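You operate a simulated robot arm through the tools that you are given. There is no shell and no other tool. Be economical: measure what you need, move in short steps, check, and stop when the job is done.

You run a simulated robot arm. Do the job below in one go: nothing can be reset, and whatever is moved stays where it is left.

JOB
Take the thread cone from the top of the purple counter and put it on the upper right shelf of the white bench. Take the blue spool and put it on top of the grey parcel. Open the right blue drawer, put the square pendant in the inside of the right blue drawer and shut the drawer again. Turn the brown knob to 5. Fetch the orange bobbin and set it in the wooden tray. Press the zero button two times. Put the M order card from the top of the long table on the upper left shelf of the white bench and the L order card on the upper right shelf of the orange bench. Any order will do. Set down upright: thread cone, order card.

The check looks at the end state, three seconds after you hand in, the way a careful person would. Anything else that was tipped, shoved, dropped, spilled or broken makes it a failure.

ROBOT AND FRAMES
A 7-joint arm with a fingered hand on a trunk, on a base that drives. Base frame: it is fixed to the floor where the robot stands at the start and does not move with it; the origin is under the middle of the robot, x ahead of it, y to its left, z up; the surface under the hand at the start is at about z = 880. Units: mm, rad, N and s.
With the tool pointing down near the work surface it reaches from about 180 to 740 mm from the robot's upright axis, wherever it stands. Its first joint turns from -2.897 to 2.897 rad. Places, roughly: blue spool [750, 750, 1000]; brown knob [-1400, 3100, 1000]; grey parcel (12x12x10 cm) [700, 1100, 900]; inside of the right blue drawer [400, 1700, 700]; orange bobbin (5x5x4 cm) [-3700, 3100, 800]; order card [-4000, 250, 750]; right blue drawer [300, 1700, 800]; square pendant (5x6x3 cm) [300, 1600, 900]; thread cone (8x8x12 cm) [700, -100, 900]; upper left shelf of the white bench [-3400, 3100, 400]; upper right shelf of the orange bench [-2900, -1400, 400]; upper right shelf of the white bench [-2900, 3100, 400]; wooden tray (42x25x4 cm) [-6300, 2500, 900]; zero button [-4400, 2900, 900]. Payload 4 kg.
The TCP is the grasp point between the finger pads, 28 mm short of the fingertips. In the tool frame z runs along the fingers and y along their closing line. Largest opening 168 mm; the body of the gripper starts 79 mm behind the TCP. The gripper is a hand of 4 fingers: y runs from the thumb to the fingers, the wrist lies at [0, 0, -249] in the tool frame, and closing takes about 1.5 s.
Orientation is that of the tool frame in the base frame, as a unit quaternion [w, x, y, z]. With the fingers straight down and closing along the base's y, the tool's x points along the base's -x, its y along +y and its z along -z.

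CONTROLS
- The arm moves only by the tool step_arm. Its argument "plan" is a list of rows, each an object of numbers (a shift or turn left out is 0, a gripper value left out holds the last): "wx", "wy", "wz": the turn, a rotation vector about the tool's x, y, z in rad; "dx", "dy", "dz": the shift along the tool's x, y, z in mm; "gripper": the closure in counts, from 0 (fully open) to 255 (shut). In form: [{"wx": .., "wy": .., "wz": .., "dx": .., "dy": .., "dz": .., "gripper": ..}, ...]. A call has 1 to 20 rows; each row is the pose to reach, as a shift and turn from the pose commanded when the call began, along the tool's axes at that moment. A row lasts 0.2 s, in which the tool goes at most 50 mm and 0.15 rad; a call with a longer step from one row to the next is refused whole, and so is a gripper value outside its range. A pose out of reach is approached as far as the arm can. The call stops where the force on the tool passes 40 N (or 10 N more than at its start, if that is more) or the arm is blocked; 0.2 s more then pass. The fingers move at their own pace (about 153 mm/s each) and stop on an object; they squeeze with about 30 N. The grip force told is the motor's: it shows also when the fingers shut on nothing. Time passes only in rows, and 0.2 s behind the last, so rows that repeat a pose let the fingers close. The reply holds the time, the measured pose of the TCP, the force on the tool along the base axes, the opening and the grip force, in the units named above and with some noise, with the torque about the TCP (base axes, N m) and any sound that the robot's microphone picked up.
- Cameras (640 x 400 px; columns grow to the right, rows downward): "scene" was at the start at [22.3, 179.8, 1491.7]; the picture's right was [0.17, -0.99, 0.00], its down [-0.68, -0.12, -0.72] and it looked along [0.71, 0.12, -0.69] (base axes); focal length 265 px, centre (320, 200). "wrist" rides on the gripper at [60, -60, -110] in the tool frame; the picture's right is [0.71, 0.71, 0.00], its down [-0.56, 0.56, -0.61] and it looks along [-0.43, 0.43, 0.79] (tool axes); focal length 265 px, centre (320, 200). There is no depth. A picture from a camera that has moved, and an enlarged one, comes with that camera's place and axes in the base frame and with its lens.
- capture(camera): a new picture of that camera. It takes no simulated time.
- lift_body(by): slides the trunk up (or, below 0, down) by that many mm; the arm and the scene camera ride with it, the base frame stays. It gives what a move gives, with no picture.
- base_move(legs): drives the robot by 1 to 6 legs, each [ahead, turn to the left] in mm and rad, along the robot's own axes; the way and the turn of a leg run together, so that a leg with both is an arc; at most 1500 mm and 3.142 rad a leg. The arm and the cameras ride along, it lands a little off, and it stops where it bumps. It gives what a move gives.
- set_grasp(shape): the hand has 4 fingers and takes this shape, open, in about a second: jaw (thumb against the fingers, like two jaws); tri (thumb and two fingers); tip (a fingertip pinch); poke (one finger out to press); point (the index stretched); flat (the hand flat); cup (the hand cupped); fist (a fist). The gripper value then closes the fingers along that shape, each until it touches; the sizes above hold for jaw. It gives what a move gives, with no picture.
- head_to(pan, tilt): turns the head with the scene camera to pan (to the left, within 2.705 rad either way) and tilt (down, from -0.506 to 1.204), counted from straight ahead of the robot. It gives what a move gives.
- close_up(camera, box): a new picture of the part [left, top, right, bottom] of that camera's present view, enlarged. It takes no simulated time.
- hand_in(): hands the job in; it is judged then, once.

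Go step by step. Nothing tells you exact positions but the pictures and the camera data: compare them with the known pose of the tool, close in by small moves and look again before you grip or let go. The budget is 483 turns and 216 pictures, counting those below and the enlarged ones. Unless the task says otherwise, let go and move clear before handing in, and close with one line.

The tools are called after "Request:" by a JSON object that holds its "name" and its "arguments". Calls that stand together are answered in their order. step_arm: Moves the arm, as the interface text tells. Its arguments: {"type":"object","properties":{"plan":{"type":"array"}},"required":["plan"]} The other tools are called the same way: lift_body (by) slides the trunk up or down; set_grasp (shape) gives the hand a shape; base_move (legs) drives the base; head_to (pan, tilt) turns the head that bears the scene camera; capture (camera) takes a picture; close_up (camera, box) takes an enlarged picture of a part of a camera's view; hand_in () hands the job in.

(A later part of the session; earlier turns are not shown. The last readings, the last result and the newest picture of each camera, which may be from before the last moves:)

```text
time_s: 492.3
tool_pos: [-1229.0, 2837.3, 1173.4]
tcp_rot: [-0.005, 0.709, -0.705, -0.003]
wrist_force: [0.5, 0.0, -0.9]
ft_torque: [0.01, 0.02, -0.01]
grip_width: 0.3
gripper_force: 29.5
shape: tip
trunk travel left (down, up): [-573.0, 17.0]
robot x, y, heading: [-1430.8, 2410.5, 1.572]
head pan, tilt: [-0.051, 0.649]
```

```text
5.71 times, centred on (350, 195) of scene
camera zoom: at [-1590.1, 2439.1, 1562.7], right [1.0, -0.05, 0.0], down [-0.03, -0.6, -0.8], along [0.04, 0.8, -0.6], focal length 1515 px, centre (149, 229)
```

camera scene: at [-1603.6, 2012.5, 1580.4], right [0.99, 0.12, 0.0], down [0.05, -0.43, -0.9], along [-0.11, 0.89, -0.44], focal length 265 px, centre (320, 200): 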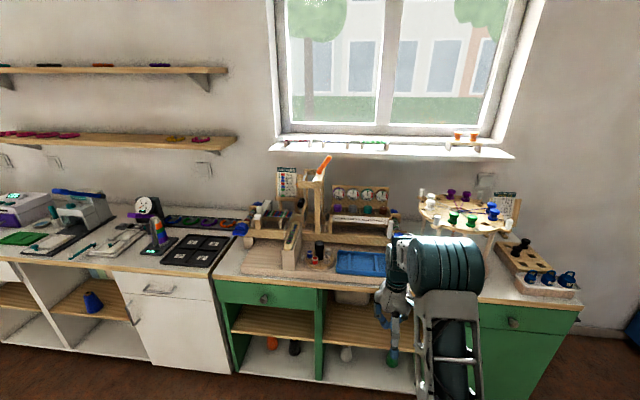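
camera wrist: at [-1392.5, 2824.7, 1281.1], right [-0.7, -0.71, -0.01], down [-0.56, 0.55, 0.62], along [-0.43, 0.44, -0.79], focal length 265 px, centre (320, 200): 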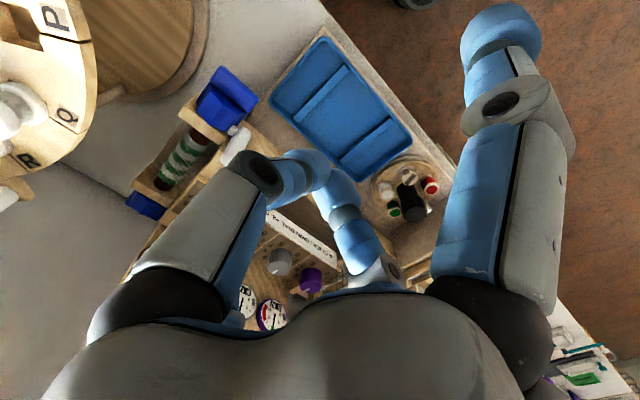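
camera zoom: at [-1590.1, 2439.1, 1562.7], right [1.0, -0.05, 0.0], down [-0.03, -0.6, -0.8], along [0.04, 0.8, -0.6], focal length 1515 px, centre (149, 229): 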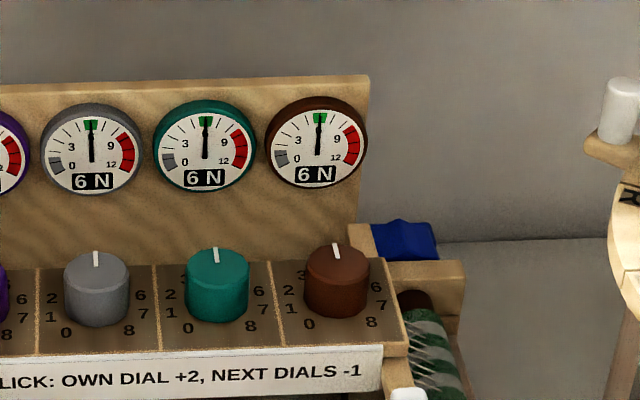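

The brown knob stands at about (-1448, 3114, top z≈1020), pointing at 4; 5 is about 35° clockwise. A dial board is right behind it, so I'll come with a 45° tilted tip pinch. First back off, lower the trunk and tilt.

Request:
{"name": "base_move", "arguments": {"legs": [[-330, 0]]}}

Request:
{"name": "lift_body", "arguments": {"by": -300}}

Request:
{"name": "step_arm", "arguments": {"plan": [{"dy": 25, "dz": -25, "wy": -0.09, "gripper": 150}, {"dy": 50, "dz": -50, "wy": -0.18, "gripper": 150}, {"dy": 75, "dz": -75, "wy": -0.27}, {"dy": 100, "dz": -100, "wy": -0.36}, {"dy": 125, "dz": -125, "wy": -0.45}, {"dy": 150, "dz": -150, "wy": -0.54}, {"dy": 175, "dz": -175, "wy": -0.63}, {"dy": 200, "dz": -200, "wy": -0.72}, {"dy": 219, "dz": -215, "wy": -0.785}, {"dy": 219, "dz": -215, "wy": -0.785}]}}

```text
time_s: 494.5
tool_pos: [-1229.8, 2506.7, 1173.4]
tcp_rot: [-0.007, 0.709, -0.705, -0.002]
wrist_force: [-0.4, 0.1, -0.2]
ft_torque: [0.02, -0.03, 0.02]
grip_width: 0.0
gripper_force: 30.1
shape: tip
trunk travel left (down, up): [-573.0, 17.0]
robot x, y, heading: [-1430.1, 2083.7, 1.575]
head pan, tilt: [-0.051, 0.649]
```

```text
time_s: 497.5
tool_pos: [-1230.1, 2506.7, 873.3]
tcp_rot: [-0.006, 0.709, -0.705, -0.002]
wrist_force: [-0.2, 0.3, -1.1]
ft_torque: [0.01, 0.02, -0.01]
grip_width: 0.0
gripper_force: 30.1
shape: tip
trunk travel left (down, up): [-273.0, 317.0]
robot x, y, heading: [-1429.7, 2080.1, 1.57]
head pan, tilt: [-0.051, 0.649]
```

```text
time_s: 499.7
tool_pos: [-1450.5, 2504.8, 1087.7]
tcp_rot: [-0.276, 0.654, -0.649, -0.274]
wrist_force: [-0.1, -1.0, -0.6]
ft_torque: [-0.01, 0.02, -0.01]
grip_width: 68.8
gripper_force: 0.0
shape: tip
trunk travel left (down, up): [-273.0, 317.0]
robot x, y, heading: [-1434.0, 2085.2, 1.573]
head pan, tilt: [-0.051, 0.649]
```

Tilted 45° fine. Extend forward and drive in, staying above and short of the knob.

Request:
{"name": "step_arm", "arguments": {"plan": [{"dx": -30, "dz": 31}, {"dx": -60, "dz": 62}, {"dx": -90, "dz": 93}, {"dx": -120, "dz": 124}, {"dx": -140, "dz": 144}]}}

Request:
{"name": "base_move", "arguments": {"legs": [[300, 0]]}}

Request:
{"name": "capture", "arguments": {"camera": "wrist"}}

```text
time_s: 500.9
tool_pos: [-1449.4, 2704.3, 1087.6]
tcp_rot: [-0.275, 0.654, -0.65, -0.273]
wrist_force: [0.1, -0.7, -0.1]
ft_torque: [-0.01, -0.03, -0.02]
grip_width: 68.7
gripper_force: 0.1
shape: tip
trunk travel left (down, up): [-273.0, 317.0]
robot x, y, heading: [-1431.9, 2082.7, 1.574]
head pan, tilt: [-0.051, 0.649]
```

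```text
time_s: 503.0
tool_pos: [-1446.9, 3008.6, 1087.6]
tcp_rot: [0.277, -0.651, 0.652, 0.272]
wrist_force: [0.2, 0.1, 1.5]
ft_torque: [-0.01, -0.02, 0.03]
grip_width: 68.5
gripper_force: 0.0
shape: tip
trunk travel left (down, up): [-273.0, 317.0]
robot x, y, heading: [-1432.7, 2383.8, 1.573]
head pan, tilt: [-0.051, 0.649]
```

```text
35 pictures are left
camera wrist: at [-1387.3, 2888.0, 1121.2], right [-0.71, -0.49, -0.51], down [-0.56, -0.05, 0.83], along [-0.43, 0.87, -0.24], focal length 265 px, centre (320, 200)
```

wrist: 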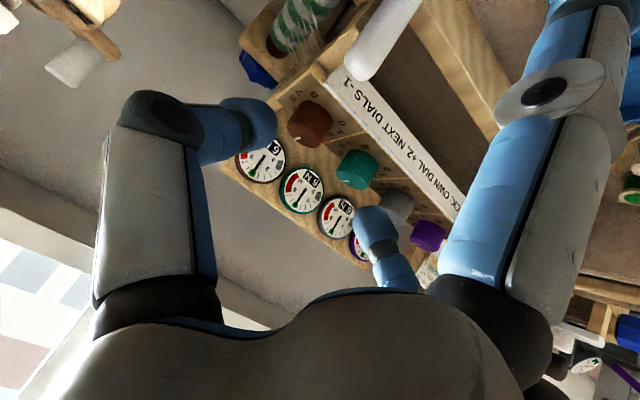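

Knob top is about (-1449, 3132, 1010). Move diagonally in, part way, and check.

Request:
{"name": "step_arm", "arguments": {"plan": [{"dx": -5, "dy": 1, "dz": 26}, {"dx": -11, "dy": 2, "dz": 52}, {"dx": -16, "dy": 2, "dz": 77}, {"dx": -16, "dy": 2, "dz": 77}]}}

Request:
{"name": "capture", "arguments": {"camera": "wrist"}}

```text
time_s: 504.0
tool_pos: [-1448.8, 3075.5, 1045.1]
tcp_rot: [-0.276, 0.653, -0.651, -0.273]
wrist_force: [-0.9, -0.1, -1.0]
ft_torque: [-0.02, -0.01, 0.02]
grip_width: 69.0
gripper_force: 0.0
shape: tip
trunk travel left (down, up): [-273.0, 317.0]
robot x, y, heading: [-1428.4, 2387.2, 1.568]
head pan, tilt: [-0.051, 0.649]
```

```text
34 pictures are left
camera wrist: at [-1389.4, 2954.6, 1079.2], right [-0.7, -0.49, -0.51], down [-0.56, -0.05, 0.83], along [-0.43, 0.87, -0.24], focal length 265 px, centre (320, 200)
```

wrist: 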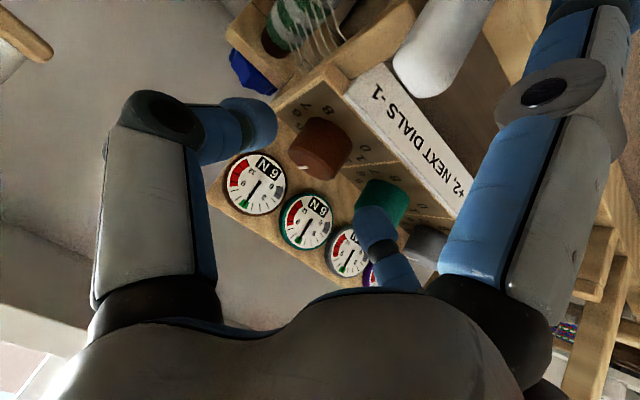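

Request:
{"name": "step_arm", "arguments": {"plan": [{"dx": -2, "dy": 2, "dz": 22}, {"dx": -4, "dy": 4, "dz": 44}, {"dx": -6, "dy": 5, "dz": 60}, {"dx": -6, "dy": 5, "dz": 60}]}}

Request:
{"name": "capture", "arguments": {"camera": "wrist"}}

```text
time_s: 505.0
tool_pos: [-1444.9, 3119.1, 1017.4]
tcp_rot: [0.285, -0.642, 0.656, 0.278]
wrist_force: [12.9, -1.2, 16.7]
ft_torque: [-0.1, 0.93, 0.18]
grip_width: 61.9
gripper_force: 0.1
shape: tip
trunk travel left (down, up): [-273.0, 317.0]
robot x, y, heading: [-1436.8, 2388.8, 1.558]
head pan, tilt: [-0.051, 0.649]
stopped in row 4: the force on the tool passed its limit at 41 N (the readings are from after the stop); the commanded pose is now the measured one
```

```text
33 pictures are left
camera wrist: at [-1386.9, 2996.4, 1047.5], right [-0.72, -0.47, -0.52], down [-0.56, -0.06, 0.83], along [-0.42, 0.88, -0.22], focal length 265 px, centre (320, 200)
```

wrist: 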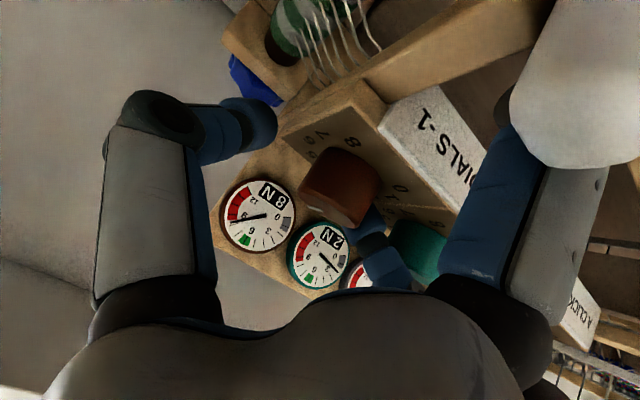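

My left finger brushed the teal knob: the teal dial dropped to 2 and brown's to 8, so teal turned −2 clicks. I'll retreat along the same line and look at the state.

Request:
{"name": "step_arm", "arguments": {"plan": [{"dz": -15}, {"dz": -35}, {"dz": -60}, {"dz": -75}]}}

Request:
{"name": "capture", "arguments": {"camera": "wrist"}}

```text
time_s: 506.0
tool_pos: [-1450.1, 3065.0, 1064.2]
tcp_rot: [0.282, -0.646, 0.653, 0.276]
wrist_force: [-0.1, 0.2, 0.1]
ft_torque: [0.03, 0.0, -0.02]
grip_width: 68.7
gripper_force: 0.2
shape: tip
trunk travel left (down, up): [-273.0, 317.0]
robot x, y, heading: [-1431.3, 2385.7, 1.563]
head pan, tilt: [-0.051, 0.649]
```

```text
32 pictures are left
camera wrist: at [-1391.9, 2943.5, 1096.7], right [-0.71, -0.48, -0.51], down [-0.56, -0.05, 0.83], along [-0.42, 0.88, -0.23], focal length 265 px, centre (320, 200)
```

wrist: 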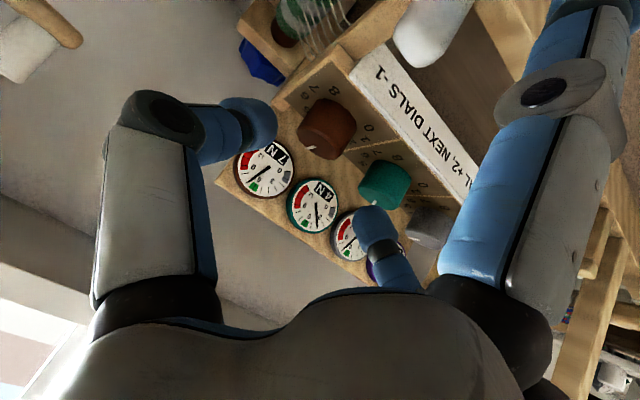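

Teal came back to −1 click (dial 4, brown dial 7), so teal needs +1 later. Now approach the brown knob again with a narrower opening, centred at x≈-1454.

Request:
{"name": "step_arm", "arguments": {"plan": [{"gripper": 170}, {"dy": 4, "gripper": 170}, {"dy": 4, "dz": 20}, {"dy": 4, "dz": 40}, {"dy": 4, "dz": 58}, {"dy": 4, "dz": 70}, {"dy": 4, "dz": 70}]}}

Request:
{"name": "capture", "arguments": {"camera": "wrist"}}

```text
time_s: 507.6
tool_pos: [-1449.4, 3114.8, 1020.5]
tcp_rot: [0.284, -0.643, 0.654, 0.278]
wrist_force: [13.4, -2.3, 25.1]
ft_torque: [-0.12, 1.37, 0.28]
grip_width: 51.7
gripper_force: 0.0
shape: tip
trunk travel left (down, up): [-273.0, 317.0]
robot x, y, heading: [-1432.6, 2383.4, 1.561]
head pan, tilt: [-0.051, 0.649]
```

```text
31 pictures are left
camera wrist: at [-1391.9, 2992.4, 1050.5], right [-0.71, -0.47, -0.52], down [-0.56, -0.06, 0.83], along [-0.42, 0.88, -0.22], focal length 265 px, centre (320, 200)
```

wrist: 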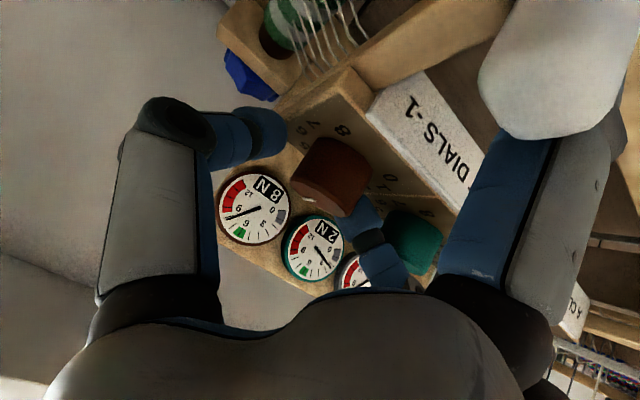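

The finger is squeezing into the narrow gap and has turned teal again. Since pulling out with contact turns teal back up, I'll lean slightly toward teal while retreating.

Request:
{"name": "step_arm", "arguments": {"plan": [{"dy": 4}, {"dy": 7}, {"dy": 7, "dz": -12}, {"dy": 8, "dz": -24}, {"dy": 8, "dz": -36}, {"dy": 4, "dz": -60}, {"dy": 0, "dz": -80}]}}

Request:
{"name": "close_up", "arguments": {"camera": "wrist", "box": [220, 60, 460, 280]}}

```text
time_s: 509.2
tool_pos: [-1452.9, 3059.1, 1071.0]
tcp_rot: [0.28, -0.647, 0.654, 0.274]
wrist_force: [0.8, 0.2, 0.4]
ft_torque: [0.0, 0.03, -0.01]
grip_width: 56.0
gripper_force: 0.0
shape: tip
trunk travel left (down, up): [-273.0, 317.0]
robot x, y, heading: [-1431.8, 2386.8, 1.564]
head pan, tilt: [-0.051, 0.649]
```

```text
1.82 times, centred on (340, 170) of wrist
camera zoom: at [-1394.8, 2938.9, 1102.7], right [-0.71, -0.48, -0.51], down [-0.56, -0.05, 0.83], along [-0.42, 0.88, -0.23], focal length 483 px, centre (284, 254)
```

zoom: 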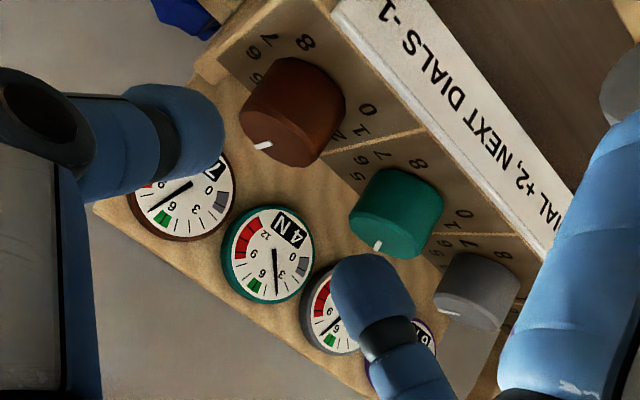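

Knob spacing is too tight for a pinch between them. Instead I'll turn by friction: closed fingertip against the knob's front, pressing back and sliding left turns it clockwise. Set up in front of the brown knob.

Request:
{"name": "step_arm", "arguments": {"plan": [{"gripper": 255, "dy": -10}, {"gripper": 255, "dy": -22}, {"gripper": 255, "dy": -22}, {"gripper": 255, "dy": -22, "dx": 20, "dz": 14}, {"gripper": 255, "dy": -22, "dx": 39, "dz": 27}, {"gripper": 255, "dy": -22, "dx": 39, "dz": 27}]}}

Request:
{"name": "capture", "arguments": {"camera": "wrist"}}

```text
time_s: 510.6
tool_pos: [-1433.2, 3052.7, 1022.9]
tcp_rot: [0.282, -0.646, 0.653, 0.276]
wrist_force: [0.4, -0.5, 0.0]
ft_torque: [-0.01, 0.0, 0.01]
grip_width: 0.1
gripper_force: 29.9
shape: tip
trunk travel left (down, up): [-273.0, 317.0]
robot x, y, heading: [-1433.7, 2386.8, 1.565]
head pan, tilt: [-0.051, 0.649]
```

```text
29 pictures are left
camera wrist: at [-1374.7, 2930.4, 1054.4], right [-0.71, -0.48, -0.51], down [-0.56, -0.05, 0.83], along [-0.42, 0.88, -0.23], focal length 265 px, centre (320, 200)
```

wrist: 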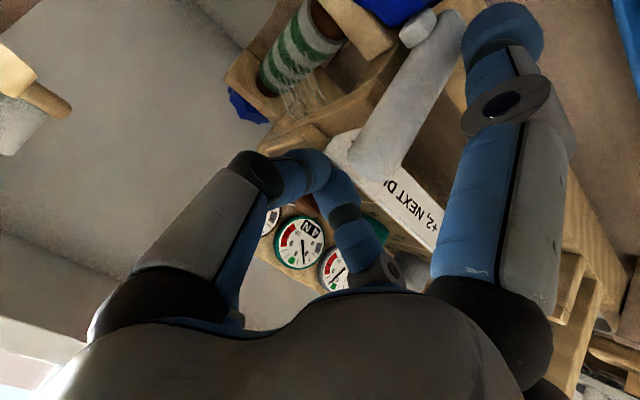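

Request:
{"name": "step_arm", "arguments": {"plan": [{"dx": -4.1, "dz": 4.4}, {"dx": -8.3, "dz": 8.7}, {"dx": -11, "dz": 11.6}, {"dx": -11, "dz": 11.6}]}}

```text
time_s: 511.6
tool_pos: [-1431.9, 3067.6, 1024.1]
tcp_rot: [0.281, -0.647, 0.653, 0.275]
wrist_force: [-0.6, -0.6, 0.7]
ft_torque: [-0.08, 0.01, -0.04]
grip_width: 0.0
gripper_force: 29.8
shape: tip
trunk travel left (down, up): [-273.0, 317.0]
robot x, y, heading: [-1436.1, 2386.6, 1.564]
head pan, tilt: [-0.051, 0.649]
```

Request:
{"name": "step_arm", "arguments": {"plan": [{"dx": -2.8, "dz": 2.9}, {"dx": -5.5, "dz": 5.8}, {"dx": -8.3, "dz": 8.7}, {"dx": -8.3, "dz": 8.7}]}}

```text
time_s: 512.6
tool_pos: [-1428.7, 3078.0, 1025.7]
tcp_rot: [0.28, -0.645, 0.656, 0.274]
wrist_force: [10.6, -11.7, -3.8]
ft_torque: [-0.35, -0.21, -0.14]
grip_width: 0.0
gripper_force: 30.2
shape: tip
trunk travel left (down, up): [-273.0, 317.0]
robot x, y, heading: [-1432.9, 2384.1, 1.565]
head pan, tilt: [-0.051, 0.649]
```

Contact on the knob's right-front. Drag left and slightly forward to turn it clockwise one click.

Request:
{"name": "step_arm", "arguments": {"plan": [{"dy": 4, "dx": 1, "dz": -1}, {"dy": 8, "dx": 2, "dz": -2}, {"dy": 11, "dx": 3, "dz": -3}, {"dy": 14, "dx": 4, "dz": -4}, {"dy": 14, "dx": 4, "dz": -4}]}}

```text
time_s: 513.8
tool_pos: [-1447.0, 3072.6, 1025.5]
tcp_rot: [0.282, -0.646, 0.653, 0.276]
wrist_force: [-5.9, -14.3, 1.5]
ft_torque: [-0.23, 0.09, 0.23]
grip_width: 0.0
gripper_force: 29.9
shape: tip
trunk travel left (down, up): [-273.0, 317.0]
robot x, y, heading: [-1432.4, 2388.1, 1.569]
head pan, tilt: [-0.051, 0.649]
```

Request:
{"name": "step_arm", "arguments": {"plan": [{"dx": 7, "dz": -7}, {"dx": 14, "dz": -14}, {"dx": -6, "dz": -44}, {"dx": -6, "dz": -60}]}}

Request:
{"name": "close_up", "arguments": {"camera": "wrist", "box": [220, 60, 460, 280]}}

```text
time_s: 514.8
tool_pos: [-1446.4, 3035.3, 1072.0]
tcp_rot: [0.281, -0.647, 0.654, 0.274]
wrist_force: [0.8, 0.1, -0.8]
ft_torque: [-0.06, -0.01, 0.01]
grip_width: 0.0
gripper_force: 30.4
shape: tip
trunk travel left (down, up): [-273.0, 317.0]
robot x, y, heading: [-1431.1, 2389.6, 1.566]
head pan, tilt: [-0.051, 0.649]
```

```text
1.82 times, centred on (340, 170) of wrist
camera zoom: at [-1388.0, 2913.1, 1103.7], right [-0.71, -0.48, -0.51], down [-0.56, -0.05, 0.83], along [-0.42, 0.88, -0.23], focal length 483 px, centre (284, 254)
```

zoom: 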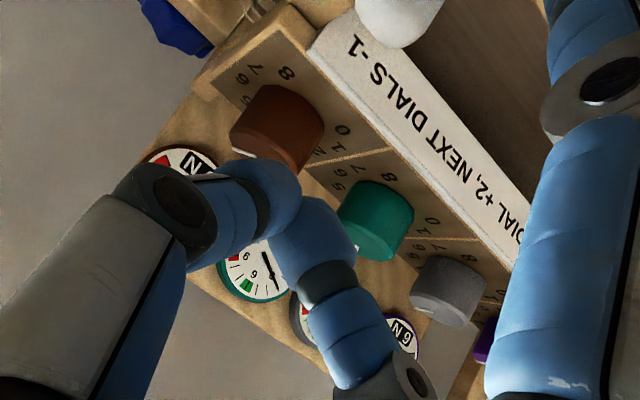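

Request:
{"name": "close_up", "arguments": {"camera": "scene", "box": [280, 90, 420, 190]}}

```text
4.00 times, centred on (350, 140) of scene
camera zoom: at [-1589.2, 2414.6, 1262.6], right [1.0, -0.06, 0.0], down [-0.03, -0.6, -0.8], along [0.05, 0.8, -0.6], focal length 1060 px, centre (200, 440)
```

zoom: 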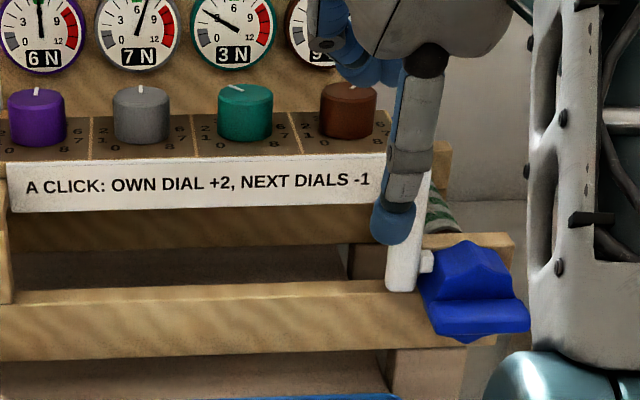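

Brown is now at 5 (dials: brown 9, teal 3). Do the same on the teal knob to restore it from 3 to 4: shift 70 mm left and repeat.

Request:
{"name": "step_arm", "arguments": {"plan": [{"dy": 28}, {"dy": 56}, {"dy": 56, "dx": 11, "dz": 23}, {"dy": 56, "dx": 22, "dz": 46}, {"dy": 56, "dx": 22, "dz": 46}]}}

Request:
{"name": "step_arm", "arguments": {"plan": [{"dx": -4.1, "dz": 4.4}, {"dx": -8.3, "dz": 8.7}, {"dx": -12, "dz": 12.6}, {"dx": -15, "dz": 15.7}, {"dx": -17, "dz": 17.8}, {"dx": -17, "dz": 17.8}]}}

```text
time_s: 516.0
tool_pos: [-1502.5, 3054.9, 1023.6]
tcp_rot: [0.281, -0.647, 0.653, 0.275]
wrist_force: [0.2, 0.5, 0.4]
ft_torque: [0.0, -0.01, -0.02]
grip_width: 0.0
gripper_force: 29.8
shape: tip
trunk travel left (down, up): [-273.0, 317.0]
robot x, y, heading: [-1432.3, 2382.3, 1.564]
head pan, tilt: [-0.051, 0.649]
```

```text
time_s: 517.4
tool_pos: [-1500.2, 3076.7, 1024.0]
tcp_rot: [0.281, -0.646, 0.654, 0.275]
wrist_force: [5.8, -8.3, -2.2]
ft_torque: [-0.2, -0.11, -0.11]
grip_width: 0.0
gripper_force: 29.8
shape: tip
trunk travel left (down, up): [-273.0, 317.0]
robot x, y, heading: [-1432.6, 2383.5, 1.566]
head pan, tilt: [-0.051, 0.649]
```

Same kind of contact. Drag left as before.

Request:
{"name": "step_arm", "arguments": {"plan": [{"dy": 4, "dx": 1, "dz": -1}, {"dy": 8, "dx": 2, "dz": -2}, {"dy": 11, "dx": 3, "dz": -3}, {"dy": 14, "dx": 4, "dz": -4}, {"dy": 14, "dx": 4, "dz": -4}]}}

Request:
{"name": "step_arm", "arguments": {"plan": [{"dx": 7, "dz": -7}, {"dx": 14, "dz": -14}, {"dx": 0, "dz": -44}, {"dx": 0, "dz": -60}]}}

Request:
{"name": "close_up", "arguments": {"camera": "scene", "box": [270, 90, 410, 190]}}

```text
time_s: 518.6
tool_pos: [-1516.0, 3072.2, 1023.0]
tcp_rot: [0.282, -0.647, 0.653, 0.275]
wrist_force: [-0.7, -4.6, 1.2]
ft_torque: [-0.04, -0.01, 0.07]
grip_width: 0.0
gripper_force: 29.9
shape: tip
trunk travel left (down, up): [-273.0, 317.0]
robot x, y, heading: [-1429.5, 2385.2, 1.565]
head pan, tilt: [-0.051, 0.649]
```

```text
time_s: 519.6
tool_pos: [-1515.3, 3029.4, 1062.0]
tcp_rot: [0.281, -0.647, 0.653, 0.275]
wrist_force: [-0.6, -0.9, -0.3]
ft_torque: [-0.01, 0.01, 0.02]
grip_width: 0.1
gripper_force: 30.6
shape: tip
trunk travel left (down, up): [-273.0, 317.0]
robot x, y, heading: [-1436.1, 2388.6, 1.562]
head pan, tilt: [-0.051, 0.649]
```

```text
4.00 times, centred on (340, 140) of scene
camera zoom: at [-1589.4, 2414.7, 1262.6], right [1.0, -0.06, 0.0], down [-0.03, -0.6, -0.8], along [0.05, 0.8, -0.6], focal length 1060 px, centre (240, 440)
```

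zoom: 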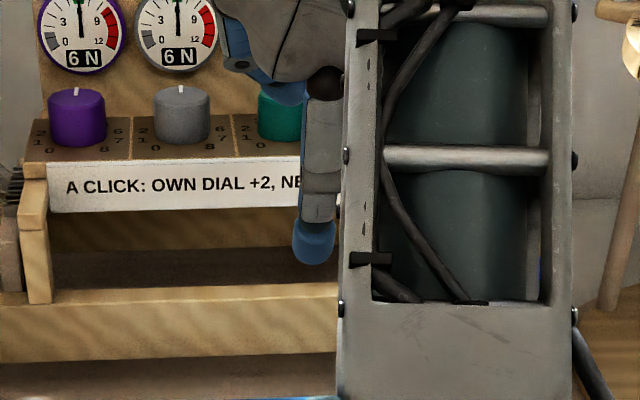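

Grey's dial went from 7 to 6, so teal is back at 4. Retreat fully and verify.

Request:
{"name": "step_arm", "arguments": {"plan": [{"dz": -30}, {"dz": -60}]}}

Request:
{"name": "base_move", "arguments": {"legs": [[-380, 0]]}}

Request:
{"name": "lift_body", "arguments": {"by": 250}}

Request:
{"name": "step_arm", "arguments": {"plan": [{"dy": -45}, {"dy": -90}, {"dy": -135}, {"dy": -180}, {"dy": -220}, {"dy": -260}]}}

Request:
{"name": "head_to", "arguments": {"pan": -0.1, "tilt": 0.5}}

Request:
{"name": "close_up", "arguments": {"camera": "scene", "box": [250, 130, 410, 230]}}

```text
time_s: 520.2
tool_pos: [-1517.4, 2987.0, 1102.6]
tcp_rot: [0.28, -0.647, 0.653, 0.276]
wrist_force: [0.1, -0.2, 0.2]
ft_torque: [0.02, -0.01, 0.0]
grip_width: 0.0
gripper_force: 30.2
shape: tip
trunk travel left (down, up): [-273.0, 317.0]
robot x, y, heading: [-1431.1, 2383.4, 1.566]
head pan, tilt: [-0.051, 0.649]
```

```text
time_s: 522.6
tool_pos: [-1521.5, 2600.2, 1103.4]
tcp_rot: [0.281, -0.647, 0.653, 0.275]
wrist_force: [-0.5, 0.2, 0.4]
ft_torque: [0.01, 0.0, -0.01]
grip_width: 0.0
gripper_force: 29.8
shape: tip
trunk travel left (down, up): [-273.0, 317.0]
robot x, y, heading: [-1436.8, 2000.4, 1.563]
head pan, tilt: [-0.051, 0.649]
```

```text
time_s: 525.2
tool_pos: [-1521.2, 2600.1, 1353.9]
tcp_rot: [0.28, -0.648, 0.653, 0.275]
wrist_force: [0.0, 0.1, -1.8]
ft_torque: [-0.01, -0.04, 0.0]
grip_width: 0.0
gripper_force: 29.5
shape: tip
trunk travel left (down, up): [-523.0, 67.0]
robot x, y, heading: [-1435.2, 1996.9, 1.564]
head pan, tilt: [-0.051, 0.649]
```

```text
time_s: 526.6
tool_pos: [-1259.8, 2599.5, 1352.8]
tcp_rot: [0.279, -0.649, 0.652, 0.276]
wrist_force: [0.0, 0.0, -0.5]
ft_torque: [-0.04, 0.0, -0.01]
grip_width: 0.0
gripper_force: 29.9
shape: tip
trunk travel left (down, up): [-523.0, 67.0]
robot x, y, heading: [-1436.3, 2001.5, 1.564]
head pan, tilt: [-0.051, 0.649]
```

```text
time_s: 527.3
tool_pos: [-1261.2, 2597.1, 1353.2]
tcp_rot: [0.281, -0.648, 0.652, 0.275]
wrist_force: [0.5, 0.3, 0.1]
ft_torque: [-0.01, 0.03, -0.01]
grip_width: 0.0
gripper_force: 30.1
shape: tip
trunk travel left (down, up): [-523.0, 67.0]
robot x, y, heading: [-1432.6, 2000.8, 1.565]
head pan, tilt: [-0.099, 0.499]
```

```text
4.00 times, centred on (330, 180) of scene
camera zoom: at [-1587.6, 2031.7, 1526.0], right [0.99, -0.1, 0.0], down [-0.05, -0.48, -0.88], along [0.09, 0.87, -0.48], focal length 1060 px, centre (280, 280)
```

zoom: 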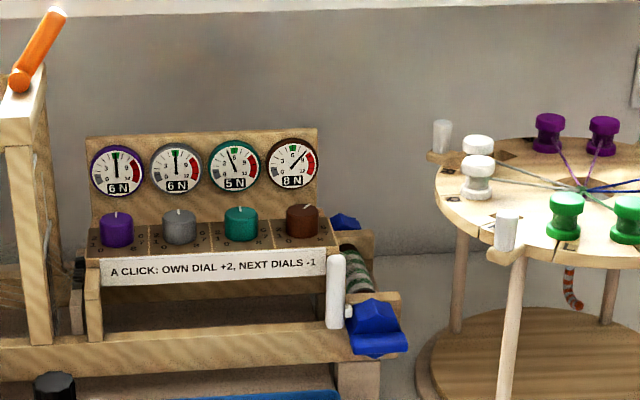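

All as intended: brown at 5, teal back at 4, others 4. Now the order cards: bring the hand back to vertical, and drive around the long table's end to its other side.

Request:
{"name": "step_arm", "arguments": {"plan": [{"dx": 30, "dy": 20, "dz": 2, "wy": 0.1}, {"dx": 62, "dy": 40, "dz": 4, "wy": 0.2}, {"dx": 94, "dy": 60, "dz": 6, "wy": 0.31}, {"dx": 126, "dy": 80, "dz": 8, "wy": 0.42}, {"dx": 158, "dy": 100, "dz": 10, "wy": 0.53}, {"dx": 190, "dy": 120, "dz": 12, "wy": 0.64}, {"dx": 220, "dy": 140, "dz": 14, "wy": 0.75}, {"dx": 233, "dy": 150, "dz": 16, "wy": 0.81}]}}

Request:
{"name": "base_move", "arguments": {"legs": [[0, -1.565], [900, 0], [0, -1.571], [1500, 0], [950, 0], [0, -1.571]]}}

Request:
{"name": "head_to", "arguments": {"pan": 0.0, "tilt": 0.35}}

Request:
{"name": "capture", "arguments": {"camera": "scene"}}

```text
time_s: 529.1
tool_pos: [-1411.7, 2448.9, 1173.5]
tcp_rot: [0.001, -0.703, 0.711, -0.003]
wrist_force: [0.3, 0.2, -0.3]
ft_torque: [0.01, -0.01, -0.01]
grip_width: 0.0
gripper_force: 30.2
shape: tip
trunk travel left (down, up): [-523.0, 67.0]
robot x, y, heading: [-1432.9, 2003.5, 1.564]
head pan, tilt: [-0.099, 0.499]
```

```text
time_s: 557.0
tool_pos: [-985.6, -447.0, 1175.1]
tcp_rot: [-0.002, 1.0, 0.008, 0.001]
wrist_force: [0.8, 0.3, -0.2]
ft_torque: [0.03, -0.01, 0.01]
grip_width: 0.0
gripper_force: 30.5
shape: tip
trunk travel left (down, up): [-523.0, 67.0]
robot x, y, heading: [-537.3, -460.3, -3.122]
head pan, tilt: [-0.099, 0.499]
```

```text
time_s: 557.7
tool_pos: [-986.7, -448.3, 1174.9]
tcp_rot: [-0.001, 1.0, 0.008, 0.0]
wrist_force: [-0.4, 0.3, 0.1]
ft_torque: [0.0, -0.01, -0.02]
grip_width: 0.2
gripper_force: 30.2
shape: tip
trunk travel left (down, up): [-523.0, 67.0]
robot x, y, heading: [-539.2, -457.0, -3.121]
head pan, tilt: [0.0, 0.351]
```

```text
24 pictures are left
camera scene: at [-564.8, -622.5, 1539.6], right [-0.02, 1.0, 0.0], down [0.34, 0.01, -0.94], along [-0.94, -0.02, -0.34], focal length 265 px, centre (320, 200)
```

scene: 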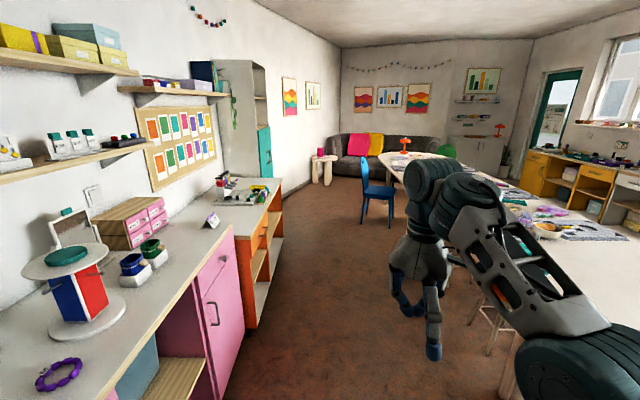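

An order card stands on the pink bench at left. Zoom in on it.

Request:
{"name": "close_up", "arguments": {"camera": "scene", "box": [180, 170, 300, 260]}}

```text
4.44 times, centred on (240, 215) of scene
camera zoom: at [-564.8, -622.5, 1539.6], right [-0.02, 1.0, 0.0], down [0.34, 0.01, -0.94], along [-0.94, -0.02, -0.34], focal length 1178 px, centre (676, 133)
```

zoom: 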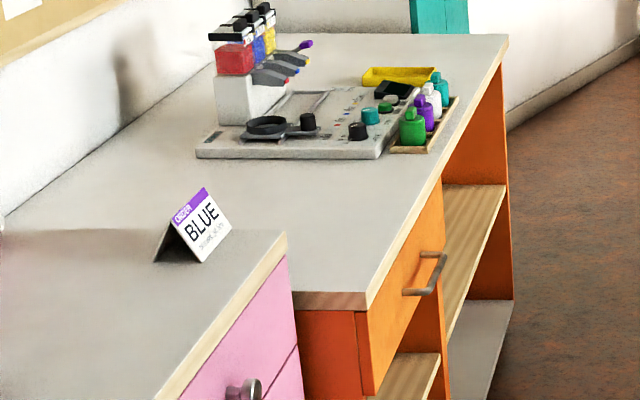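

That one reads BLUE, not ours. The L and M cards should be on the long table near (-4000, 250), behind the blue chair. Drive along this aisle and look.

Request:
{"name": "base_move", "arguments": {"legs": [[1500, 0], [1150, 0]]}}

Request:
{"name": "head_to", "arguments": {"pan": -0.6, "tilt": 0.4}}

Request:
{"name": "capture", "arguments": {"camera": "scene"}}

```text
time_s: 570.4
tool_pos: [-3606.3, -474.8, 1174.1]
tcp_rot: [-0.002, 1.0, 0.003, 0.001]
wrist_force: [-0.2, 0.1, -0.1]
ft_torque: [-0.04, 0.01, 0.02]
grip_width: 0.0
gripper_force: 30.3
shape: tip
trunk travel left (down, up): [-523.0, 67.0]
robot x, y, heading: [-3155.7, -493.3, -3.127]
head pan, tilt: [0.0, 0.351]
```

```text
time_s: 571.4
tool_pos: [-3606.1, -475.1, 1175.2]
tcp_rot: [-0.002, 1.0, 0.003, 0.001]
wrist_force: [0.8, -0.1, -0.1]
ft_torque: [0.04, -0.03, 0.02]
grip_width: 0.0
gripper_force: 29.9
shape: tip
trunk travel left (down, up): [-523.0, 67.0]
robot x, y, heading: [-3153.9, -491.8, -3.13]
head pan, tilt: [-0.6, 0.4]
```

```text
22 pictures are left
camera scene: at [-3169.8, -600.8, 1535.2], right [0.55, 0.83, 0.0], down [0.32, -0.22, -0.92], along [-0.77, 0.51, -0.39], focal length 265 px, centre (320, 200)
```

scene: 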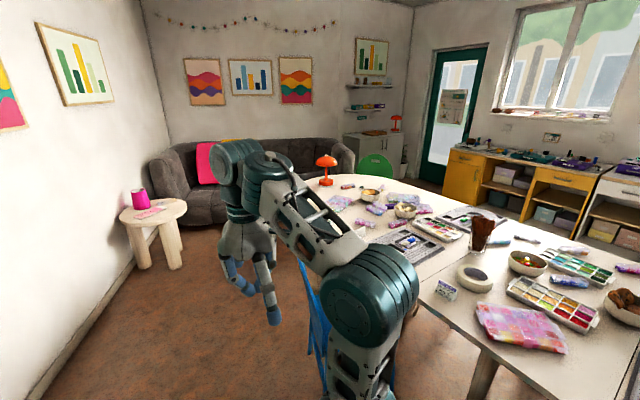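

Request:
{"name": "close_up", "arguments": {"camera": "scene", "box": [390, 210, 550, 330]}}

```text
3.33 times, centred on (470, 270) of scene
camera zoom: at [-3169.8, -600.8, 1535.2], right [0.55, 0.83, 0.0], down [0.32, -0.22, -0.92], along [-0.77, 0.51, -0.39], focal length 884 px, centre (-180, -33)
```

zoom: 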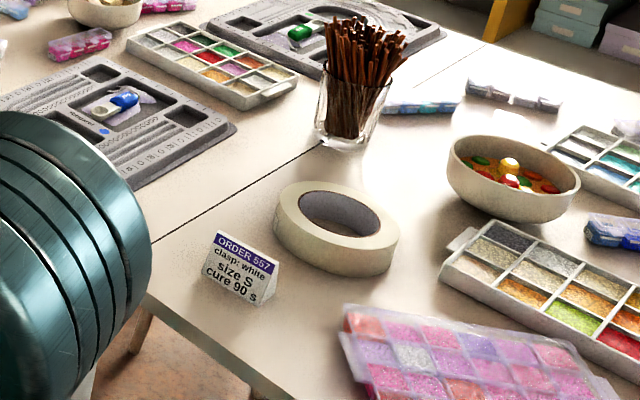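

That is size S. Move the arm aside to see the rest of the table edge.

Request:
{"name": "step_arm", "arguments": {"plan": [{"dy": 45, "dz": -10}, {"dy": 90, "dz": -20}, {"dy": 135, "dz": -30}, {"dy": 180, "dz": -40}, {"dy": 225, "dz": -50}, {"dy": 270, "dz": -50}]}}

Request:
{"name": "close_up", "arguments": {"camera": "scene", "box": [280, 150, 520, 330]}}

```text
time_s: 572.8
tool_pos: [-3586.4, -728.0, 1206.8]
tcp_rot: [-0.002, 1.0, 0.005, -0.001]
wrist_force: [0.8, -1.1, 0.3]
ft_torque: [0.03, 0.03, -0.01]
grip_width: 0.1
gripper_force: 29.8
shape: tip
out of reach, approached as far as the arm can: row 4, 5, 6
trunk travel left (down, up): [-523.0, 67.0]
robot x, y, heading: [-3153.4, -489.4, -3.126]
head pan, tilt: [-0.6, 0.4]
```

```text
2.22 times, centred on (400, 240) of scene
camera zoom: at [-3168.2, -603.2, 1534.9], right [0.55, 0.83, 0.0], down [0.32, -0.21, -0.92], along [-0.77, 0.51, -0.39], focal length 589 px, centre (142, 111)
```

zoom: 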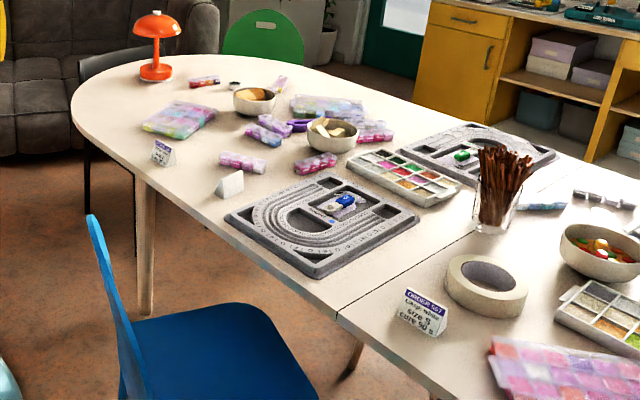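

Request:
{"name": "close_up", "arguments": {"camera": "scene", "box": [310, 200, 380, 250]}}

```text
8.00 times, centred on (345, 225) of scene
camera zoom: at [-3168.2, -603.2, 1534.9], right [0.55, 0.83, 0.0], down [0.32, -0.21, -0.92], along [-0.77, 0.51, -0.39], focal length 2121 px, centre (120, 0)
```

zoom: 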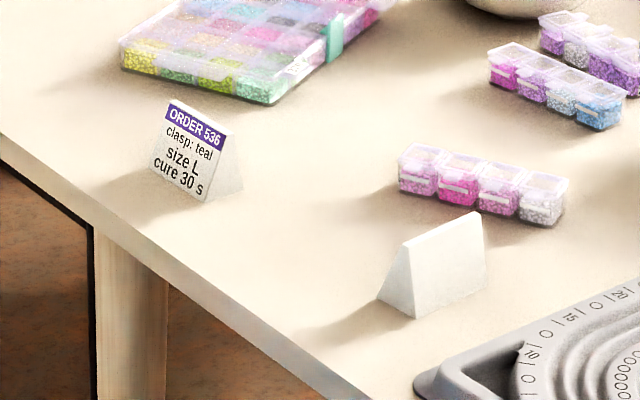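

Cards: L at about (-4369, 258), and the one facing away at about (-4136, 304) must be M (the near one is S). I'll recentre the arm, pass the chair with clearance, and stand at about (-4600, -280).

Request:
{"name": "step_arm", "arguments": {"plan": [{"dy": -45}, {"dy": -90}, {"dy": -135}, {"dy": -180}, {"dy": -225}]}}

Request:
{"name": "base_move", "arguments": {"legs": [[0, 0.15], [850, 0], [0, -0.3], [620, 0], [0, -1.43]]}}

```text
time_s: 574.0
tool_pos: [-3589.6, -497.8, 1207.2]
tcp_rot: [-0.003, 1.0, 0.004, 0.001]
wrist_force: [0.7, 0.3, 0.2]
ft_torque: [-0.03, 0.0, -0.01]
grip_width: 0.2
gripper_force: 29.8
shape: tip
trunk travel left (down, up): [-523.0, 67.0]
robot x, y, heading: [-3153.8, -489.1, -3.134]
head pan, tilt: [-0.6, 0.4]
```

```text
time_s: 586.7
tool_pos: [-4603.4, -91.0, 1208.1]
tcp_rot: [0.0, -0.699, 0.715, -0.002]
wrist_force: [-0.6, 0.4, -0.7]
ft_torque: [-0.01, 0.02, -0.03]
grip_width: 0.0
gripper_force: 29.9
shape: tip
trunk travel left (down, up): [-523.0, 67.0]
robot x, y, heading: [-4606.2, -526.8, 1.555]
head pan, tilt: [-0.6, 0.4]
```

I'm at (-4606, -527). L's ridge runs along x, so a 45° tilted pinch on its ends from this side fits. Lower the trunk and tilt the hand.

Request:
{"name": "lift_body", "arguments": {"by": -400}}

Request:
{"name": "step_arm", "arguments": {"plan": [{"dz": -15, "wy": -0.09, "dy": -20}, {"dz": -30, "wy": -0.18, "dy": -45}, {"dz": -45, "wy": -0.27, "dy": -70}, {"dz": -60, "wy": -0.36, "dy": -95}, {"dz": -75, "wy": -0.45, "dy": -120, "gripper": 120}, {"dz": -90, "wy": -0.54, "dy": -145}, {"dz": -100, "wy": -0.63, "dy": -170}, {"dz": -105, "wy": -0.72, "dy": -195}, {"dz": -110, "wy": -0.785, "dy": -223}, {"dz": -110, "wy": -0.785, "dy": -223}]}}

```text
time_s: 590.6
tool_pos: [-4603.9, -91.6, 807.2]
tcp_rot: [0.001, -0.699, 0.715, -0.002]
wrist_force: [0.4, 0.6, -0.4]
ft_torque: [0.0, -0.02, -0.02]
grip_width: 0.0
gripper_force: 29.9
shape: tip
trunk travel left (down, up): [-123.0, 467.0]
robot x, y, heading: [-4609.3, -527.6, 1.557]
head pan, tilt: [-0.6, 0.4]
```

```text
time_s: 592.8
tool_pos: [-4379.6, -97.6, 920.2]
tcp_rot: [0.276, -0.646, 0.661, 0.266]
wrist_force: [-1.0, 0.4, 0.9]
ft_torque: [-0.03, -0.03, 0.0]
grip_width: 89.0
gripper_force: 0.2
shape: tip
trunk travel left (down, up): [-123.0, 467.0]
robot x, y, heading: [-4607.1, -527.0, 1.555]
head pan, tilt: [-0.6, 0.4]
```

Request:
{"name": "base_move", "arguments": {"legs": [[140, 0]]}}

Request:
{"name": "step_arm", "arguments": {"plan": [{"dx": -10, "dz": 33}, {"dx": -19, "dz": 66}, {"dx": -28, "dz": 99}, {"dx": -28, "dz": 99}]}}

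Request:
{"name": "capture", "arguments": {"camera": "wrist"}}

```text
time_s: 594.1
tool_pos: [-4377.3, 41.9, 919.5]
tcp_rot: [0.274, -0.647, 0.66, 0.266]
wrist_force: [0.1, 0.0, 0.4]
ft_torque: [0.0, -0.03, 0.0]
grip_width: 88.7
gripper_force: 0.0
shape: tip
trunk travel left (down, up): [-123.0, 467.0]
robot x, y, heading: [-4607.7, -384.0, 1.554]
head pan, tilt: [-0.6, 0.4]
```

```text
time_s: 595.1
tool_pos: [-4373.8, 131.0, 868.9]
tcp_rot: [0.274, -0.646, 0.661, 0.265]
wrist_force: [0.1, 0.0, 0.3]
ft_torque: [-0.01, -0.01, -0.02]
grip_width: 88.9
gripper_force: 0.0
shape: tip
out of reach, approached as far as the arm can: row 2
trunk travel left (down, up): [-123.0, 467.0]
robot x, y, heading: [-4606.5, -387.0, 1.55]
head pan, tilt: [-0.6, 0.4]
```

```text
18 pictures are left
camera wrist: at [-4316.3, 10.1, 905.1], right [-0.72, -0.48, -0.5], down [-0.56, -0.03, 0.83], along [-0.41, 0.88, -0.25], focal length 265 px, centre (320, 200)
```

wrist: 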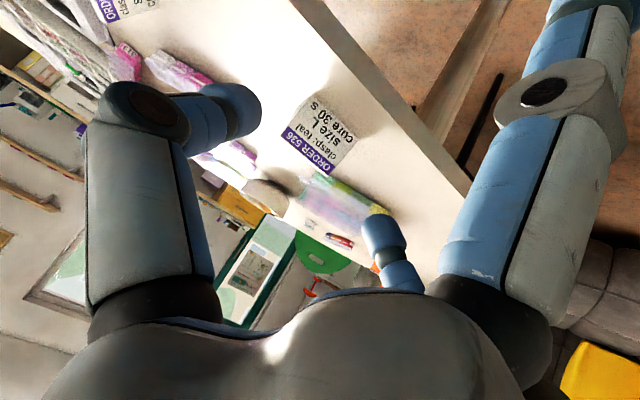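

L card: ridge centre about (-4398, 267, 805), 64 mm wide. Move in to straddle its ends.

Request:
{"name": "step_arm", "arguments": {"plan": [{"dx": -8, "dy": 12, "dz": 37}, {"dx": -15, "dy": 24, "dz": 74}, {"dx": -23, "dy": 26, "dz": 110}, {"dx": -28, "dy": 26, "dz": 135}, {"dx": -28, "dy": 26, "dz": 135}]}}

Request:
{"name": "capture", "arguments": {"camera": "wrist"}}

```text
time_s: 596.3
tool_pos: [-4396.6, 234.2, 804.7]
tcp_rot: [0.274, -0.646, 0.661, 0.265]
wrist_force: [-0.2, 0.0, -0.1]
ft_torque: [-0.01, -0.02, 0.03]
grip_width: 89.0
gripper_force: 0.0
shape: tip
out of reach, approached as far as the arm can: row 4, 5
trunk travel left (down, up): [-123.0, 467.0]
robot x, y, heading: [-4605.4, -390.0, 1.553]
head pan, tilt: [-0.6, 0.4]
```

```text
17 pictures are left
camera wrist: at [-4340.9, 112.0, 840.0], right [-0.72, -0.48, -0.5], down [-0.56, -0.02, 0.83], along [-0.41, 0.87, -0.26], focal length 265 px, centre (320, 200)
```

wrist: 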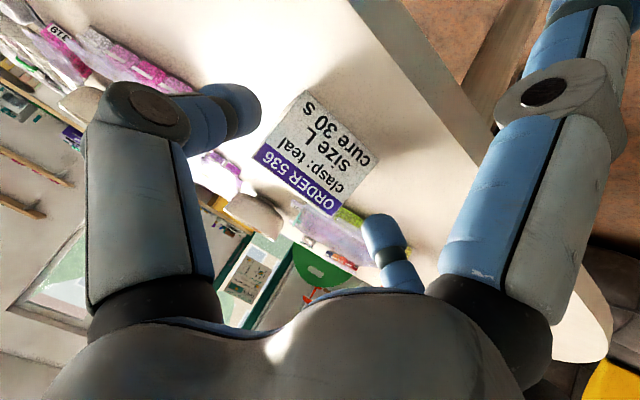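

Aligned; finish with a small base and trunk move, then close.

Request:
{"name": "base_move", "arguments": {"legs": [[22, 0]]}}

Request:
{"name": "lift_body", "arguments": {"by": -17}}

Request:
{"name": "step_arm", "arguments": {"plan": [{"gripper": 140}, {"gripper": 155}, {"gripper": 170}, {"gripper": 190}, {"gripper": 210}, {"gripper": 210}, {"gripper": 210}]}}

```text
time_s: 597.1
tool_pos: [-4397.4, 254.9, 803.9]
tcp_rot: [0.275, -0.645, 0.662, 0.264]
wrist_force: [-0.1, -0.9, -0.3]
ft_torque: [0.03, 0.02, 0.03]
grip_width: 88.8
gripper_force: 0.1
shape: tip
trunk travel left (down, up): [-123.0, 467.0]
robot x, y, heading: [-4604.4, -366.5, 1.55]
head pan, tilt: [-0.6, 0.4]
```

```text
time_s: 597.7
tool_pos: [-4397.2, 255.0, 787.1]
tcp_rot: [0.274, -0.647, 0.661, 0.264]
wrist_force: [0.3, -0.8, 0.2]
ft_torque: [0.01, -0.01, -0.02]
grip_width: 88.8
gripper_force: 0.1
shape: tip
trunk travel left (down, up): [-106.0, 484.0]
robot x, y, heading: [-4604.6, -368.2, 1.546]
head pan, tilt: [-0.6, 0.4]
```

```text
time_s: 599.3
tool_pos: [-4395.7, 254.9, 788.1]
tcp_rot: [0.274, -0.646, 0.662, 0.264]
wrist_force: [0.5, 0.3, 0.3]
ft_torque: [-0.01, -0.02, -0.01]
grip_width: 30.0
gripper_force: 0.1
shape: tip
trunk travel left (down, up): [-106.0, 484.0]
robot x, y, heading: [-4605.1, -366.3, 1.553]
head pan, tilt: [-0.6, 0.4]
```

Request:
{"name": "capture", "arguments": {"camera": "wrist"}}

```text
16 pictures are left
camera wrist: at [-4340.6, 133.7, 823.1], right [-0.72, -0.48, -0.5], down [-0.56, -0.02, 0.83], along [-0.41, 0.87, -0.26], focal length 265 px, centre (320, 200)
```

wrist: 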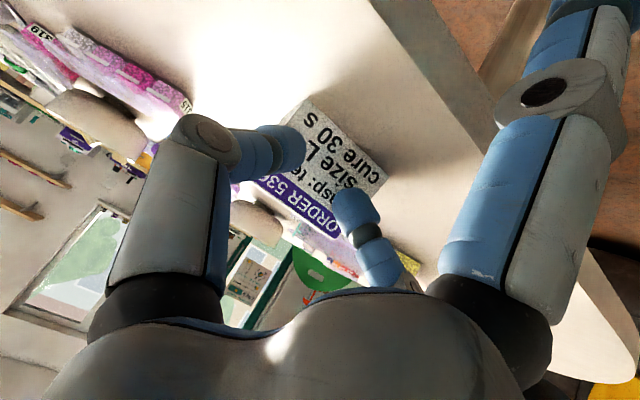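

The fingers closed just in front of the card (still standing). Before regripping, I'll back off and test which tilt lets me reach shelf height (~460), so I grip it right.

Request:
{"name": "base_move", "arguments": {"legs": [[-250, 0]]}}

Request:
{"name": "lift_body", "arguments": {"by": -100}}

Request:
{"name": "step_arm", "arguments": {"plan": [{"dx": 30, "dz": 30}, {"dx": 60, "dz": 60}, {"dx": 90, "dz": 90}, {"dx": 120, "dz": 120}, {"dx": 150, "dz": 150}, {"dx": 160, "dz": 160}]}}

```text
time_s: 601.1
tool_pos: [-4401.6, 3.7, 786.9]
tcp_rot: [0.274, -0.646, 0.662, 0.263]
wrist_force: [-0.3, -0.7, -0.4]
ft_torque: [0.02, 0.03, 0.04]
grip_width: 29.9
gripper_force: 0.0
shape: tip
trunk travel left (down, up): [-106.0, 484.0]
robot x, y, heading: [-4611.1, -620.0, 1.553]
head pan, tilt: [-0.6, 0.4]
```

```text
time_s: 602.5
tool_pos: [-4402.0, 3.7, 688.3]
tcp_rot: [0.274, -0.646, 0.662, 0.264]
wrist_force: [-0.1, 0.5, 0.0]
ft_torque: [-0.01, -0.02, 0.02]
grip_width: 29.9
gripper_force: 0.1
shape: tip
trunk travel left (down, up): [-6.0, 584.0]
robot x, y, heading: [-4611.2, -618.4, 1.554]
head pan, tilt: [-0.6, 0.4]
```

```text
time_s: 603.9
tool_pos: [-4401.3, 4.9, 683.1]
tcp_rot: [0.271, -0.647, 0.663, 0.261]
wrist_force: [0.6, 0.1, 0.2]
ft_torque: [-0.01, -0.01, 0.03]
grip_width: 29.8
gripper_force: 0.0
shape: tip
out of reach, approached as far as the arm can: row 1, 2, 3, 4, 5, 6
trunk travel left (down, up): [-6.0, 584.0]
robot x, y, heading: [-4609.7, -617.0, 1.553]
head pan, tilt: [-0.6, 0.4]
```

Request:
{"name": "step_arm", "arguments": {"plan": [{"dx": -28, "dz": 28}, {"dx": -56, "dz": 56}, {"dx": -78, "dz": 78}, {"dx": -50, "dz": 106}, {"dx": -22, "dz": 134}, {"dx": 8, "dz": 160}, {"dx": 36, "dz": 190}, {"dx": 50, "dz": 204}]}}

```text
time_s: 605.7
tool_pos: [-4418.0, 92.8, 644.4]
tcp_rot: [0.249, -0.655, 0.675, 0.231]
wrist_force: [-0.4, -0.3, 0.3]
ft_torque: [-0.01, 0.01, 0.01]
grip_width: 29.6
gripper_force: 0.1
shape: tip
out of reach, approached as far as the arm can: row 1, 2, 3, 4, 5, 6, 7, 8
trunk travel left (down, up): [-6.0, 584.0]
robot x, y, heading: [-4612.9, -615.7, 1.556]
head pan, tilt: [-0.6, 0.4]
```

45° can't reach shelf height in this arm posture, but the level posture did with the cone. I'll switch to that: raise, level the hand in jaw shape and roll 45°, then reposition in front of L.

Request:
{"name": "lift_body", "arguments": {"by": 250}}

Request:
{"name": "set_grasp", "arguments": {"shape": "jaw"}}

Request:
{"name": "step_arm", "arguments": {"plan": [{"dx": -10, "dz": -12, "dy": 20, "wy": -0.12}, {"dx": -20, "dz": -24, "dy": 40, "wy": -0.24}, {"dx": -30, "dz": -36, "dy": 60, "wy": -0.36}, {"dx": -40, "dz": -48, "dy": 80, "wy": -0.48}, {"dx": -51, "dz": -61, "dy": 100, "wy": -0.6}, {"dx": -51, "dz": -61, "dy": 120, "wy": -0.68}, {"dx": -51, "dz": -61, "dy": 150, "wy": -0.68}]}}

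Request:
{"name": "step_arm", "arguments": {"plan": [{"wz": -0.14, "gripper": 60}, {"wz": -0.28, "gripper": 60}, {"wz": -0.42}, {"wz": -0.56}, {"wz": -0.7}, {"wz": -0.785}, {"wz": -0.785}]}}

```text
time_s: 608.3
tool_pos: [-4417.5, 92.8, 896.3]
tcp_rot: [0.249, -0.656, 0.674, 0.231]
wrist_force: [0.4, -1.0, -0.4]
ft_torque: [-0.02, 0.01, 0.01]
grip_width: 29.8
gripper_force: 0.0
shape: tip
trunk travel left (down, up): [-256.0, 334.0]
robot x, y, heading: [-4609.5, -616.8, 1.55]
head pan, tilt: [-0.6, 0.4]
```

```text
time_s: 609.2
tool_pos: [-4418.1, 93.9, 894.3]
tcp_rot: [0.249, -0.656, 0.674, 0.231]
wrist_force: [0.7, 0.4, 0.1]
ft_torque: [0.01, -0.02, -0.02]
grip_width: 168.1
gripper_force: 0.1
shape: jaw
trunk travel left (down, up): [-256.0, 334.0]
robot x, y, heading: [-4608.7, -616.1, 1.548]
head pan, tilt: [-0.6, 0.4]
```

```text
time_s: 610.8
tool_pos: [-4569.1, 100.5, 971.3]
tcp_rot: [0.459, -0.542, 0.552, 0.437]
wrist_force: [-1.0, 0.9, 0.9]
ft_torque: [0.05, -0.05, -0.05]
grip_width: 168.2
gripper_force: 0.1
shape: jaw
out of reach, approached as far as the arm can: row 1, 2, 3
trunk travel left (down, up): [-256.0, 334.0]
robot x, y, heading: [-4612.3, -616.4, 1.551]
head pan, tilt: [-0.6, 0.4]
```

```text
time_s: 612.4
tool_pos: [-4567.8, 98.6, 973.0]
tcp_rot: [-0.591, 0.712, -0.303, -0.227]
wrist_force: [0.6, 0.5, -0.2]
ft_torque: [0.02, 0.0, -0.02]
grip_width: 129.3
gripper_force: 0.0
shape: jaw
trunk travel left (down, up): [-256.0, 334.0]
robot x, y, heading: [-4610.2, -615.0, 1.55]
head pan, tilt: [-0.6, 0.4]
```

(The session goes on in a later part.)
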